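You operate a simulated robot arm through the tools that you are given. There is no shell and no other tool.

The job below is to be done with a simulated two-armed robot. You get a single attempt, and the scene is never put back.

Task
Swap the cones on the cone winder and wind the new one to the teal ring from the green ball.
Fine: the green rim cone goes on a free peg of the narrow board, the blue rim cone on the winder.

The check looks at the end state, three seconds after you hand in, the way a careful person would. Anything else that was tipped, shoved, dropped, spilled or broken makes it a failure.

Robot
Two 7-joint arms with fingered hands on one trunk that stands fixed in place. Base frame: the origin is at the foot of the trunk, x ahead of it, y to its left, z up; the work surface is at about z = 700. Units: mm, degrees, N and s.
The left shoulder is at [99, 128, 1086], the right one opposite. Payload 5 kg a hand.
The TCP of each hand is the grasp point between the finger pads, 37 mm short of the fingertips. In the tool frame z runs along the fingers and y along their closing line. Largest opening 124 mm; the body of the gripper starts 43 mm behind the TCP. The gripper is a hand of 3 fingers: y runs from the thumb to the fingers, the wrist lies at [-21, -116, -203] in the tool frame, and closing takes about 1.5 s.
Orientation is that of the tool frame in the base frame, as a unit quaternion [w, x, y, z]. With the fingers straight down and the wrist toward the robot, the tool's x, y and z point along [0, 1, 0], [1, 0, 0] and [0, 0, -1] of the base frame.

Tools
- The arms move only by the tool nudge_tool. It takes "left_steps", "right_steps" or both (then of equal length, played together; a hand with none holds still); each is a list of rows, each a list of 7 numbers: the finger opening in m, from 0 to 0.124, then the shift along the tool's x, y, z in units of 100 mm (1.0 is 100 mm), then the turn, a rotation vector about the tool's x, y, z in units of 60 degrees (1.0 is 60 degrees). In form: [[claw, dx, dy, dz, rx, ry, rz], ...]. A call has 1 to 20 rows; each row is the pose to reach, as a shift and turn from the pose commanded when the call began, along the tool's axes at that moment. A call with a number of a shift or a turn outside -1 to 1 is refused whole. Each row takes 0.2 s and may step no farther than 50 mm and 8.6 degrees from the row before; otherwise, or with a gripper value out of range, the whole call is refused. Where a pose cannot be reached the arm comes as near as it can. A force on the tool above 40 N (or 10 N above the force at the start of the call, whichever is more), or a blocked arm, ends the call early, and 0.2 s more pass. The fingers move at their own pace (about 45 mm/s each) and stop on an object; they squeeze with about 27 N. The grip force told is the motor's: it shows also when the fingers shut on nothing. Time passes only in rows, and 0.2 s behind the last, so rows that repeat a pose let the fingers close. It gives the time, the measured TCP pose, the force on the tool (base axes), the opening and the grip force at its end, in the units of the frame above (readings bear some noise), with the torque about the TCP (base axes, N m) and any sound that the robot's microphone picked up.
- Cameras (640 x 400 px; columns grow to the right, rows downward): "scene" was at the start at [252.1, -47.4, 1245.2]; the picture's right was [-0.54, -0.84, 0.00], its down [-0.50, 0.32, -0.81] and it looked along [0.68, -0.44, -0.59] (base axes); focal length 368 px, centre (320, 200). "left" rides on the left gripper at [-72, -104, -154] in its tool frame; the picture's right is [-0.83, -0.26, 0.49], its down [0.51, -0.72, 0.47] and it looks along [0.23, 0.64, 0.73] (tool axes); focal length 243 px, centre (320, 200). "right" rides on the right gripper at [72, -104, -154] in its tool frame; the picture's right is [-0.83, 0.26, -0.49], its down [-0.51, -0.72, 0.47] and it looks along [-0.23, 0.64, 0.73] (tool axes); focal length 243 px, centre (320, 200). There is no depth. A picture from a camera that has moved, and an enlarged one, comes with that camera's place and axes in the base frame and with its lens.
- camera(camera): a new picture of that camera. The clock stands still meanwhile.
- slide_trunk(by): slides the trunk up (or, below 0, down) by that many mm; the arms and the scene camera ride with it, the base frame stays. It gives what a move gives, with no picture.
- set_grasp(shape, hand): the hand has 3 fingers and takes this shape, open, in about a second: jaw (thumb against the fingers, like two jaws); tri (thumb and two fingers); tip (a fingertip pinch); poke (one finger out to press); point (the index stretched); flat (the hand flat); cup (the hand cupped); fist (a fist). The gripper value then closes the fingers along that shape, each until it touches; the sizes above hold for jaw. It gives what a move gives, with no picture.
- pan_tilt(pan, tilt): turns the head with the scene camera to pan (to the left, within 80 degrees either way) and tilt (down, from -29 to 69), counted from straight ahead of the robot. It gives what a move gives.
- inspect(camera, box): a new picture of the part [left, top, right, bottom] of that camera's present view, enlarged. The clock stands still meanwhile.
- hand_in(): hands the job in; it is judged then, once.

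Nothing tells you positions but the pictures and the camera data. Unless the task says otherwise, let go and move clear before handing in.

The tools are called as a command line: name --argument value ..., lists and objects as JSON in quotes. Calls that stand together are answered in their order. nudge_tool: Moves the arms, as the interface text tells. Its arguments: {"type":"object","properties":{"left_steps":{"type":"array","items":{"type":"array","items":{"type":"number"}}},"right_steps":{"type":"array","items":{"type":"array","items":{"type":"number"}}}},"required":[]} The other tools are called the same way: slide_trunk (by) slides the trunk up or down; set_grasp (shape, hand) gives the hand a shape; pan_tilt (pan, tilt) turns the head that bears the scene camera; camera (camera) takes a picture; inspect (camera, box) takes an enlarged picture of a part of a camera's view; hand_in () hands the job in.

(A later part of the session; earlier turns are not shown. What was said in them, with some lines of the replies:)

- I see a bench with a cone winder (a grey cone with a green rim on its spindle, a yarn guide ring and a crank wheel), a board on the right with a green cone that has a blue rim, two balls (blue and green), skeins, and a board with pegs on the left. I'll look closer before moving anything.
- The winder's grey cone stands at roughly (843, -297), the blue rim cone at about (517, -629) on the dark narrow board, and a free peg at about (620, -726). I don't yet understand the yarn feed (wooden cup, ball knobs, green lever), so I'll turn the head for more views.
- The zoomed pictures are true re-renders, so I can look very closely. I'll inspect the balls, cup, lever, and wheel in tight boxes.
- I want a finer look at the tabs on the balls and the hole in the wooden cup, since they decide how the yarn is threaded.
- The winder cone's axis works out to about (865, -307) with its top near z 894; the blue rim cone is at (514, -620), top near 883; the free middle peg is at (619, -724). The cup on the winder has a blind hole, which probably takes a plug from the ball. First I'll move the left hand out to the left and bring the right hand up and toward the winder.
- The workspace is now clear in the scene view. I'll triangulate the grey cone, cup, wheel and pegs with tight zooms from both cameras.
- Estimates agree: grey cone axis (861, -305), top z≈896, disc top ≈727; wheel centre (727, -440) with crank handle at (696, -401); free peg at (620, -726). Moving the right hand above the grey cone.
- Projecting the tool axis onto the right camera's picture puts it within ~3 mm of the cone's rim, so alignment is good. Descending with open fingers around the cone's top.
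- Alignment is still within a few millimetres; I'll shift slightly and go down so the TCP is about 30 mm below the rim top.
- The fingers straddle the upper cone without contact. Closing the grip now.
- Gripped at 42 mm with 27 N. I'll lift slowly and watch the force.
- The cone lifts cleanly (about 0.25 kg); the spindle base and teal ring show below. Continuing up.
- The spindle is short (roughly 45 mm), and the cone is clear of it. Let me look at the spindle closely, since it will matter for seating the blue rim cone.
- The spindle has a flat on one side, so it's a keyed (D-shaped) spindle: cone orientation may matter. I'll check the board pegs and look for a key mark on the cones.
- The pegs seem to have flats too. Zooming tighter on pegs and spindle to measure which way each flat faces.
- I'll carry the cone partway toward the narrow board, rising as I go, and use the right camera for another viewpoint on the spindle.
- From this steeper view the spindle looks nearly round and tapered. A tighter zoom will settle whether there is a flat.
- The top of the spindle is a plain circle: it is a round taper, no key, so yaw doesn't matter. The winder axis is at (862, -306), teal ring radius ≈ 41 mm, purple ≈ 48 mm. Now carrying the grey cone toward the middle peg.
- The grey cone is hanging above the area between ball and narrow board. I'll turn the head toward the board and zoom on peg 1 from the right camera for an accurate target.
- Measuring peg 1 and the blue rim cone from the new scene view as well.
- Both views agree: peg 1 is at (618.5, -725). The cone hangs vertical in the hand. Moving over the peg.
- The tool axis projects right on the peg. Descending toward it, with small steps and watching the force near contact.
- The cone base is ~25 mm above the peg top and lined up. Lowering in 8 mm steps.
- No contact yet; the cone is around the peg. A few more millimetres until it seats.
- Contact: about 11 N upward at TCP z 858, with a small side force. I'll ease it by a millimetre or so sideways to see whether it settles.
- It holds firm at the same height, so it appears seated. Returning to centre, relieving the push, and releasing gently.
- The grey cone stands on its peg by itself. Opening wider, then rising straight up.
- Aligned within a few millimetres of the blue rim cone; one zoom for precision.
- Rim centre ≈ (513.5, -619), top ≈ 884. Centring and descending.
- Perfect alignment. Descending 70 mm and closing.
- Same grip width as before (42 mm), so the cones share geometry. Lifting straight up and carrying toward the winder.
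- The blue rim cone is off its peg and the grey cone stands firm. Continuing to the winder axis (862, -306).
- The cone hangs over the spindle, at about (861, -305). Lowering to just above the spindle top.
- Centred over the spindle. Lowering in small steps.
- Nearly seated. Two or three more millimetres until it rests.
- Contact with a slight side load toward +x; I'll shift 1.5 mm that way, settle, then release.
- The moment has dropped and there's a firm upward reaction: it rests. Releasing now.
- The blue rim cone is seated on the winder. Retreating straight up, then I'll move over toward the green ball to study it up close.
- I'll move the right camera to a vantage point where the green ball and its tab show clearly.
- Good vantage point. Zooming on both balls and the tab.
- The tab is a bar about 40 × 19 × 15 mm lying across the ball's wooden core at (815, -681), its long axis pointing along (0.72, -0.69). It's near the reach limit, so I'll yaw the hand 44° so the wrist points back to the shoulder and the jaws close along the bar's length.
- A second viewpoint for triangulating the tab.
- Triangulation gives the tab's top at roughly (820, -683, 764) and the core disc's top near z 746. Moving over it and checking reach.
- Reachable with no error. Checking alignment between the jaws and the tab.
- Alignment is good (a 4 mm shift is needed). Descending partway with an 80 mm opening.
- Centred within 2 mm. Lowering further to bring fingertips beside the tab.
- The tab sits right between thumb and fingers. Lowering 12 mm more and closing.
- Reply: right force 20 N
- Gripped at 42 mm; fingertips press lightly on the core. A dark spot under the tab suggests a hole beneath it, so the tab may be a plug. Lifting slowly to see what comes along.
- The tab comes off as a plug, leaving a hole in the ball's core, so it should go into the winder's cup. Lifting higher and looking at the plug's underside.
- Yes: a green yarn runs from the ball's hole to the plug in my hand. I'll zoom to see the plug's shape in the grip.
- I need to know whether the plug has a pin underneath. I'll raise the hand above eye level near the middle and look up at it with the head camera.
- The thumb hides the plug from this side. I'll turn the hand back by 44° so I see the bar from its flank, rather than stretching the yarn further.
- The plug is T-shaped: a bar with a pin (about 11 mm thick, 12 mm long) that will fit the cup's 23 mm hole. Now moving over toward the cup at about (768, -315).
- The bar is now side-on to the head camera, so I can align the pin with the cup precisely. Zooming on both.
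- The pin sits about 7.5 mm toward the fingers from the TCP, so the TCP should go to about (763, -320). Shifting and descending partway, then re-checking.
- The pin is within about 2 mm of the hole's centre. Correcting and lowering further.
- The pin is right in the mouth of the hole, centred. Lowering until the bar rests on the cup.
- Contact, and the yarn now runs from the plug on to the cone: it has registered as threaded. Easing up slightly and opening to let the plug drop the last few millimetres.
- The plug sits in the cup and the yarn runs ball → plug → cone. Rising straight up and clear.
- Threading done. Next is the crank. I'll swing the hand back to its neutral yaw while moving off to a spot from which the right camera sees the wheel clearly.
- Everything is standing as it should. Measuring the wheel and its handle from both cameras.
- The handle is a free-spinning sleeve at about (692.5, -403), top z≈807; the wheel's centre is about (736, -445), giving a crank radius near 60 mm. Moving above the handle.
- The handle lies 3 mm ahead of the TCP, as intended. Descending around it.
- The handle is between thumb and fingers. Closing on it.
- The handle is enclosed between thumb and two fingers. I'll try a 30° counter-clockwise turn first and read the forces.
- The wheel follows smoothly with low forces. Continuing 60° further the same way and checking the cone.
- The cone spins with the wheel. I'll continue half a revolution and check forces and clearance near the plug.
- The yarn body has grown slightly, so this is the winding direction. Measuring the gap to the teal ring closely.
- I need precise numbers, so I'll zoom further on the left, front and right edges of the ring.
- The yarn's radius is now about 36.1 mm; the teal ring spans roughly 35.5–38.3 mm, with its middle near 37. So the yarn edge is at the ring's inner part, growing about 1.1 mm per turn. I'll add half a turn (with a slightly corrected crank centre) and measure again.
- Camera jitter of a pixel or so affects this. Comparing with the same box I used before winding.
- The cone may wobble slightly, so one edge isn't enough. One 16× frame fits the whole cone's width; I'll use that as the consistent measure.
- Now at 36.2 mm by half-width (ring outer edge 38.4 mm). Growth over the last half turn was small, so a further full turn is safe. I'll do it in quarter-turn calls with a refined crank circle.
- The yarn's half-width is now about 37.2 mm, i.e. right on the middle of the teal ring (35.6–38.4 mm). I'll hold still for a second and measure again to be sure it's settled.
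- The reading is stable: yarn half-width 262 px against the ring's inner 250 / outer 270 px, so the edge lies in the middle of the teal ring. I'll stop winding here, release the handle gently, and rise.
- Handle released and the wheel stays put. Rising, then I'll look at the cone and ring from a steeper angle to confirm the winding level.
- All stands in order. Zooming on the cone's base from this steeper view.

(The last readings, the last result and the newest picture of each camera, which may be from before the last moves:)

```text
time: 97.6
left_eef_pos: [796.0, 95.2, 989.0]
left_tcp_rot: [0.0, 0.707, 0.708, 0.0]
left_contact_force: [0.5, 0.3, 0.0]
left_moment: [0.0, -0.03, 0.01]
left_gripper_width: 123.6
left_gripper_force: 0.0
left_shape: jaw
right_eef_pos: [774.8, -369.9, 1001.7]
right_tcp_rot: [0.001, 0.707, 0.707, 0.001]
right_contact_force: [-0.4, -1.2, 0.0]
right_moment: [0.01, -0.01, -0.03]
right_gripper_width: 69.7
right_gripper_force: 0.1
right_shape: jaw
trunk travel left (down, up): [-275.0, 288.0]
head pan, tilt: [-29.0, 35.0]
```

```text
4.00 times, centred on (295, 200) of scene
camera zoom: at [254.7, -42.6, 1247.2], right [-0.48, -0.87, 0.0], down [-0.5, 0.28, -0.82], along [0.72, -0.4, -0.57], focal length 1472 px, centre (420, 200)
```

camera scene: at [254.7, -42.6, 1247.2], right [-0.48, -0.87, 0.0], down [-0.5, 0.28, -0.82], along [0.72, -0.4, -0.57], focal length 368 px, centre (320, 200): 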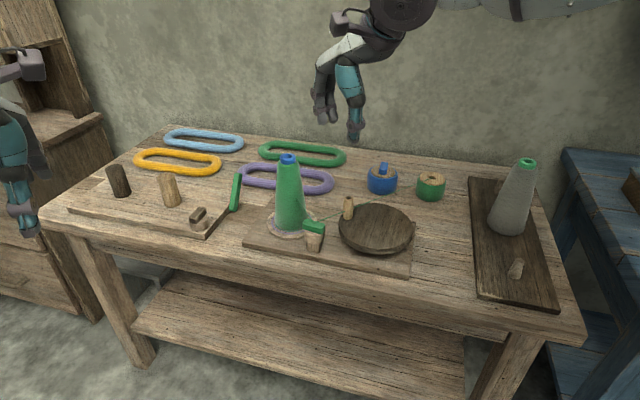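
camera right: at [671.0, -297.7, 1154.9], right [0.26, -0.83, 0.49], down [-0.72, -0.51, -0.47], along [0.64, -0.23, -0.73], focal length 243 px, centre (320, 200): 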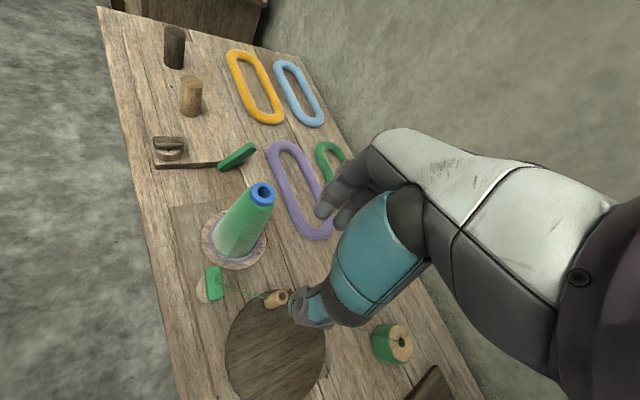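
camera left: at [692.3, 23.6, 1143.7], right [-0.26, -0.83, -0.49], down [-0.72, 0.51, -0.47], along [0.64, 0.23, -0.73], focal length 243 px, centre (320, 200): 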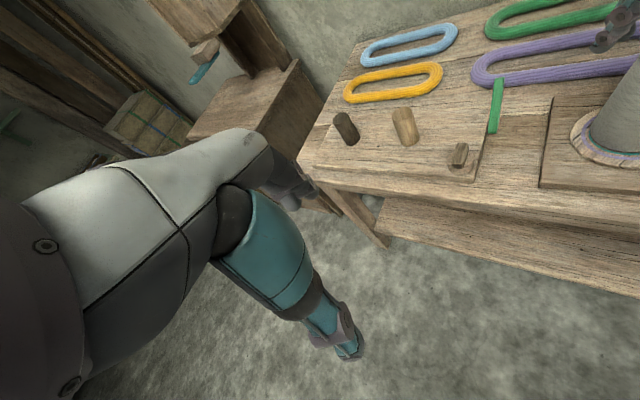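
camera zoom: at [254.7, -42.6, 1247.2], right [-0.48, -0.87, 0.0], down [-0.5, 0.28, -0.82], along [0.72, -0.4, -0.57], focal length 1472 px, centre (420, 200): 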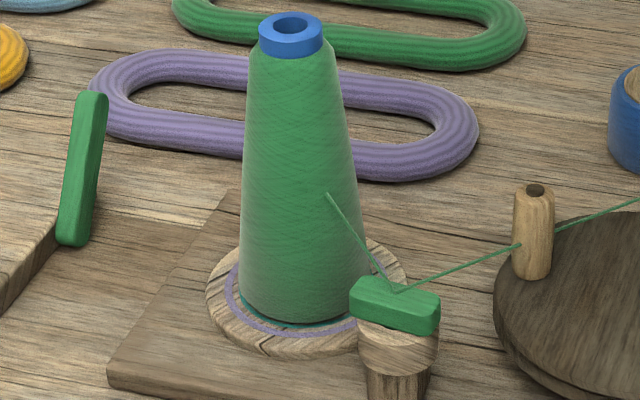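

The steep view gives a valuable cross-check; zooming in more on the base edges there.

inspect --camera "right" --box '[212, 215, 252, 240]'

inspect --camera "right" --box '[212, 238, 252, 263]'

inspect --camera "right" --box '[235, 228, 275, 253]'

inspect --camera "right" --box '[195, 220, 235, 245]'

```text
16.00 times, centred on (232, 228) of right
camera zoom: at [671.0, -297.7, 1154.9], right [0.26, -0.83, 0.49], down [-0.72, -0.51, -0.47], along [0.64, -0.23, -0.73], focal length 3882 px, centre (1728, -240)
```

zoom: 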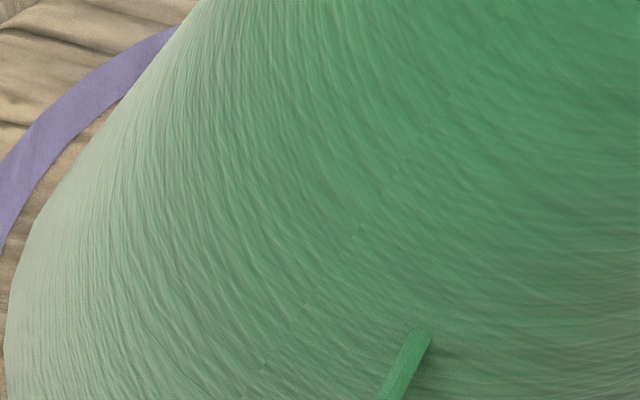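

```text
16.00 times, centred on (232, 250) of right
camera zoom: at [671.0, -297.7, 1154.9], right [0.26, -0.83, 0.49], down [-0.72, -0.51, -0.47], along [0.64, -0.23, -0.73], focal length 3882 px, centre (1728, -608)
```

zoom: 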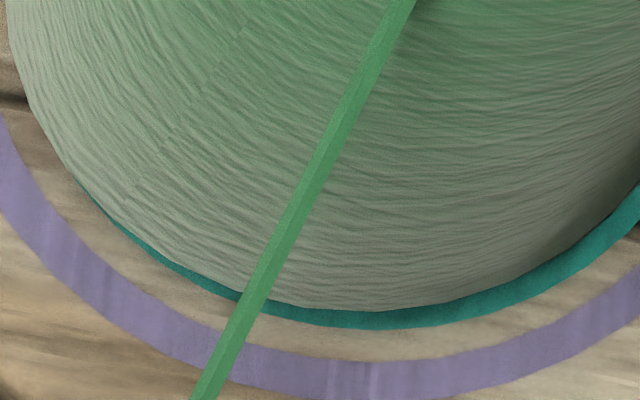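

```text
16.00 times, centred on (255, 240) of right
camera zoom: at [671.0, -297.7, 1154.9], right [0.26, -0.83, 0.49], down [-0.72, -0.51, -0.47], along [0.64, -0.23, -0.73], focal length 3882 px, centre (1360, -448)
```

zoom: 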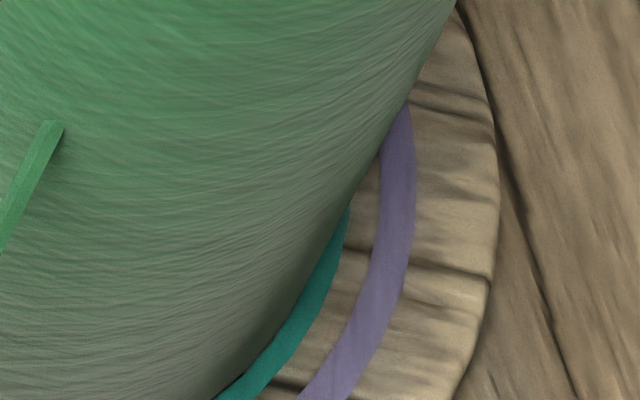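

```text
16.00 times, centred on (215, 232) of right
camera zoom: at [671.0, -297.7, 1154.9], right [0.26, -0.83, 0.49], down [-0.72, -0.51, -0.47], along [0.64, -0.23, -0.73], focal length 3882 px, centre (2000, -320)
```

zoom: 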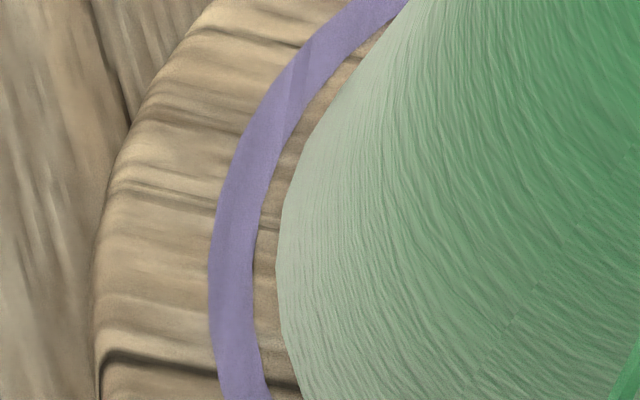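

Combining views: the yarn's radius is about 37.4 mm against a ring running 35.7–38.4 mm, so the edge is on the teal ring all round (about 1 mm eccentric on the spindle). Now I'll withdraw the right hand and verify that the grey cone is fully seated on its peg.

nudge_tool --right_steps '[[0.08, -0.25, -0.25, 0, 0, 0, 0], [0.09, -0.5, -0.5, 0, 0, 0, 0], [0.1, -0.75, -0.75, 0, 0, 0, 0], [0.11, -1.0, -1.0, 0, 0, 0, 0]]'

pan_tilt --pan -48 --tilt 42

camera --camera "scene"

inspect --camera "scene" --box '[345, 75, 425, 205]'

inspect --camera "scene" --box '[365, 140, 405, 165]'

```text
time: 98.6
left_eef_pos: [795.3, 95.1, 991.5]
left_tcp_rot: [0.0, 0.708, 0.706, 0.001]
left_contact_force: [-0.5, -0.1, -0.4]
left_moment: [0.04, -0.02, 0.02]
left_gripper_width: 123.7
left_gripper_force: 0.2
left_shape: jaw
right_eef_pos: [677.3, -471.6, 1000.2]
right_tcp_rot: [0.001, 0.707, 0.707, 0.002]
right_contact_force: [-0.5, -0.8, -0.9]
right_moment: [0.04, -0.03, 0.03]
right_gripper_width: 109.7
right_gripper_force: 0.1
right_shape: jaw
trunk travel left (down, up): [-275.0, 288.0]
head pan, tilt: [-29.0, 35.0]
```

```text
time: 99.4
left_eef_pos: [796.0, 96.1, 990.8]
left_tcp_rot: [0.0, 0.707, 0.707, 0.001]
left_contact_force: [0.3, 0.2, 0.0]
left_moment: [0.01, 0.0, -0.04]
left_gripper_width: 123.4
left_gripper_force: 0.1
left_shape: jaw
right_eef_pos: [677.5, -470.0, 1001.1]
right_tcp_rot: [0.001, 0.707, 0.707, 0.0]
right_contact_force: [-0.2, 0.3, 0.2]
right_moment: [0.01, -0.02, 0.01]
right_gripper_width: 109.9
right_gripper_force: 0.1
right_shape: jaw
trunk travel left (down, up): [-275.0, 288.0]
head pan, tilt: [-48.0, 42.0]
```

```text
taken
camera scene: at [234.5, -62.2, 1236.5], right [-0.74, -0.67, 0.0], down [-0.45, 0.5, -0.74], along [0.5, -0.55, -0.67], focal length 368 px, centre (320, 200)
```

scene: 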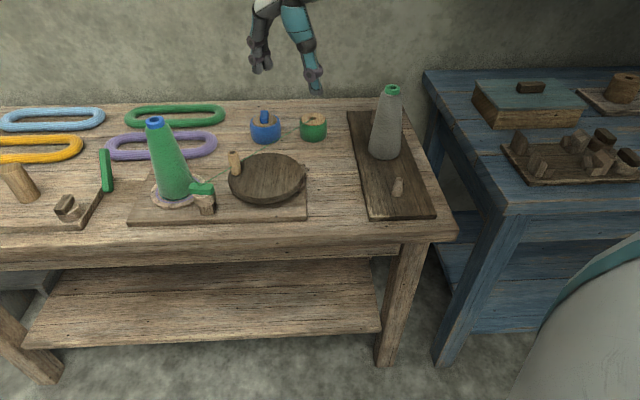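

```text
3.08 times, centred on (385, 140) of scene
camera zoom: at [234.5, -62.2, 1236.5], right [-0.74, -0.67, 0.0], down [-0.45, 0.5, -0.74], along [0.5, -0.55, -0.67], focal length 1132 px, centre (120, 385)
```

zoom: 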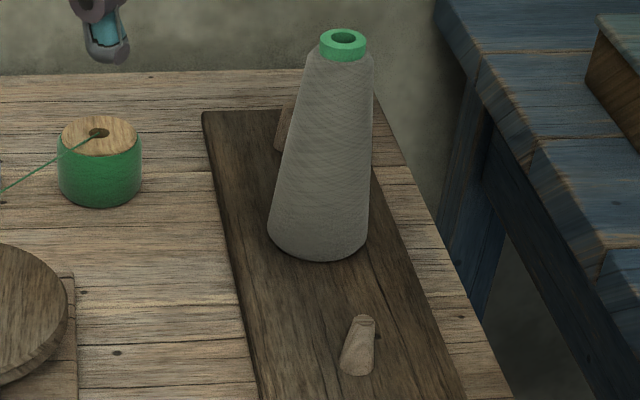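

```text
16.00 times, centred on (385, 152) of scene
camera zoom: at [234.5, -62.2, 1236.5], right [-0.74, -0.67, 0.0], down [-0.45, 0.5, -0.74], along [0.5, -0.55, -0.67], focal length 5889 px, centre (-720, 960)
```

zoom: 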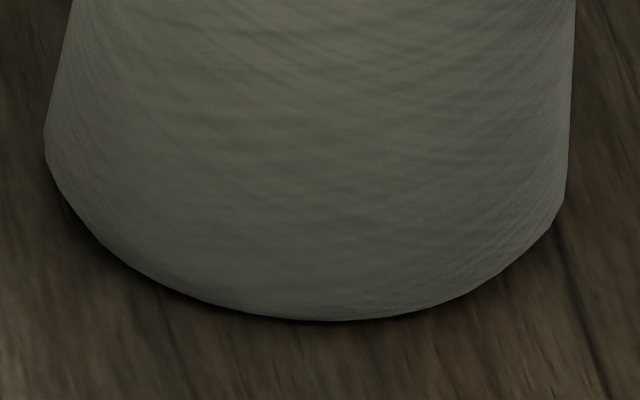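

The grey cone sits flush on its peg. I'll bring the right hand back near its starting place, clear of everything, and take one last look at the whole scene.

nudge_tool --right_steps '[[0.12, -0.2, -0.3, 0, 0, 0, 0], [0.12, -0.35, -0.6, 0, 0, 0, 0], [0.12, -0.5, -0.8, 0, 0, 0, 0], [0.12, -0.65, -1.0, 0, 0, 0, 0]]'

nudge_tool --right_steps '[[0.12, -0.2, -0.3, 0, 0, 0, 0], [0.12, -0.4, -0.6, 0, 0, 0, 0], [0.12, -0.55, -0.8, 0, 0, 0, 0], [0.12, -0.7, -1.0, 0, 0, 0, 0]]'

pan_tilt --pan -29 --tilt 35

camera --camera "scene"

inspect --camera "scene" --box '[271, 207, 311, 232]'

inspect --camera "scene" --box '[230, 140, 450, 275]'

```text
time: 100.4
left_eef_pos: [794.1, 96.7, 990.6]
left_tcp_rot: [0.0, 0.707, 0.707, 0.001]
left_contact_force: [0.1, -0.1, 1.0]
left_moment: [0.02, -0.04, -0.01]
left_gripper_width: 123.7
left_gripper_force: 0.1
left_shape: jaw
right_eef_pos: [574.3, -535.0, 1001.6]
right_tcp_rot: [0.001, 0.707, 0.707, 0.001]
right_contact_force: [-0.8, 1.3, 0.3]
right_moment: [-0.01, 0.0, 0.0]
right_gripper_width: 119.9
right_gripper_force: 0.1
right_shape: jaw
trunk travel left (down, up): [-275.0, 288.0]
head pan, tilt: [-48.0, 42.0]
```

```text
time: 101.4
left_eef_pos: [795.3, 94.8, 991.3]
left_tcp_rot: [-0.001, 0.707, 0.707, 0.0]
left_contact_force: [-0.4, -0.3, 0.0]
left_moment: [-0.02, 0.05, 0.02]
left_gripper_width: 123.7
left_gripper_force: 0.1
left_shape: jaw
right_eef_pos: [474.9, -605.8, 1001.8]
right_tcp_rot: [0.0, 0.707, 0.707, 0.001]
right_contact_force: [0.5, 0.1, 0.4]
right_moment: [0.0, 0.02, 0.0]
right_gripper_width: 119.8
right_gripper_force: 0.0
right_shape: jaw
trunk travel left (down, up): [-275.0, 288.0]
head pan, tilt: [-48.0, 42.0]
```

```text
time: 102.2
left_eef_pos: [796.1, 94.7, 990.7]
left_tcp_rot: [0.0, 0.707, 0.707, 0.0]
left_contact_force: [0.0, 0.2, 0.3]
left_moment: [-0.02, 0.01, 0.02]
left_gripper_width: 123.5
left_gripper_force: 0.1
left_shape: jaw
right_eef_pos: [476.9, -605.9, 1002.1]
right_tcp_rot: [0.002, 0.708, 0.707, 0.0]
right_contact_force: [-0.2, 0.0, 0.0]
right_moment: [-0.02, 0.01, -0.02]
right_gripper_width: 119.8
right_gripper_force: 0.1
right_shape: jaw
trunk travel left (down, up): [-275.0, 288.0]
head pan, tilt: [-29.0, 35.0]
```

```text
taken
camera scene: at [255.5, -42.8, 1246.9], right [-0.49, -0.87, 0.0], down [-0.5, 0.28, -0.82], along [0.72, -0.4, -0.57], focal length 368 px, centre (320, 200)
```

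scene: 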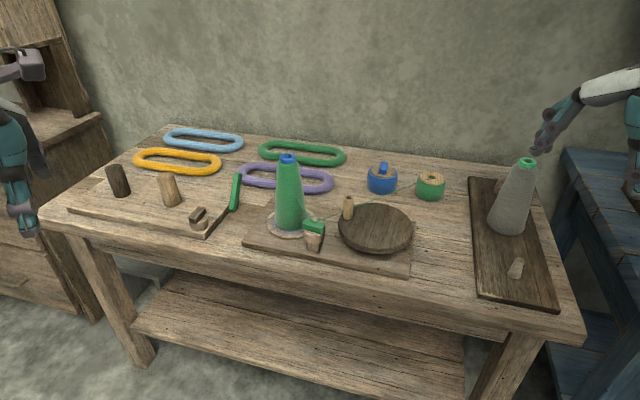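

```text
16.00 times, centred on (291, 220) of scene
camera zoom: at [255.5, -42.8, 1246.9], right [-0.49, -0.87, 0.0], down [-0.5, 0.28, -0.82], along [0.72, -0.4, -0.57], focal length 5889 px, centre (784, -112)
```

zoom: 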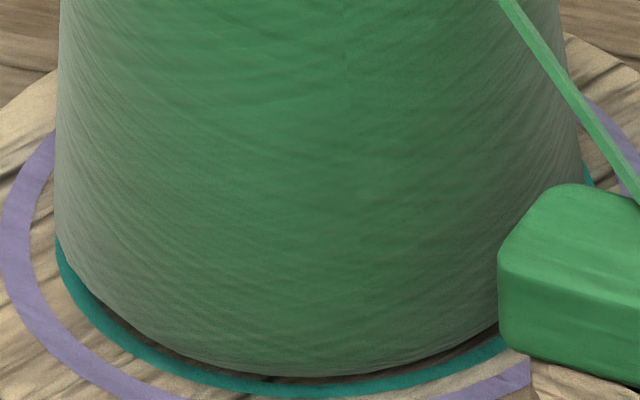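

```text
2.91 times, centred on (340, 208) of scene
camera zoom: at [255.5, -42.8, 1246.9], right [-0.49, -0.87, 0.0], down [-0.5, 0.28, -0.82], along [0.72, -0.4, -0.57], focal length 1071 px, centre (262, 178)
```

zoom: 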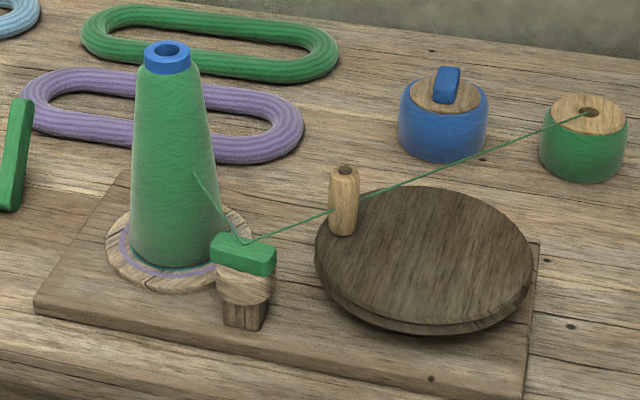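

Final state: the blue rim cone is on the winder, wound from the green ball so its edge meets the teal ring. The green rim cone stands on the narrow board's middle peg. The plug is in its cup, nothing else has been disturbed, and both hands are empty and clear. Handing in.

hand_in

```text
The job is handed in.
```

I swapped the cones, wound the new one from the green ball to the teal ring, and handed the job in. I don't have the check's verdict.

- **Green rim cone:** it stands on the middle peg of the narrow board, flush with the board.
- **Blue rim cone:** it sits on the winder's spindle, about 1 mm off centre.
- **Yarn:** the plug from the green ball is in the winder's cup, and the yarn runs from the ball through the plug to the cone. In the picture the yarn passes through the crank handle where the wheel stopped. The handle turned freely, and I left it there.
- **Winding:** I gave the wheel about one and three-quarter turns. By my camera measurements the wound edge is at about 37.4 mm radius. The teal ring runs from about 35.7 to 38.4 mm, so the edge lies near its middle.

From the pictures, nothing else was tipped or dropped. When I pulled the plug, my fingertips pressed briefly on the green ball with about 19 N, but it did not appear to move. Both hands are empty and clear of the table.
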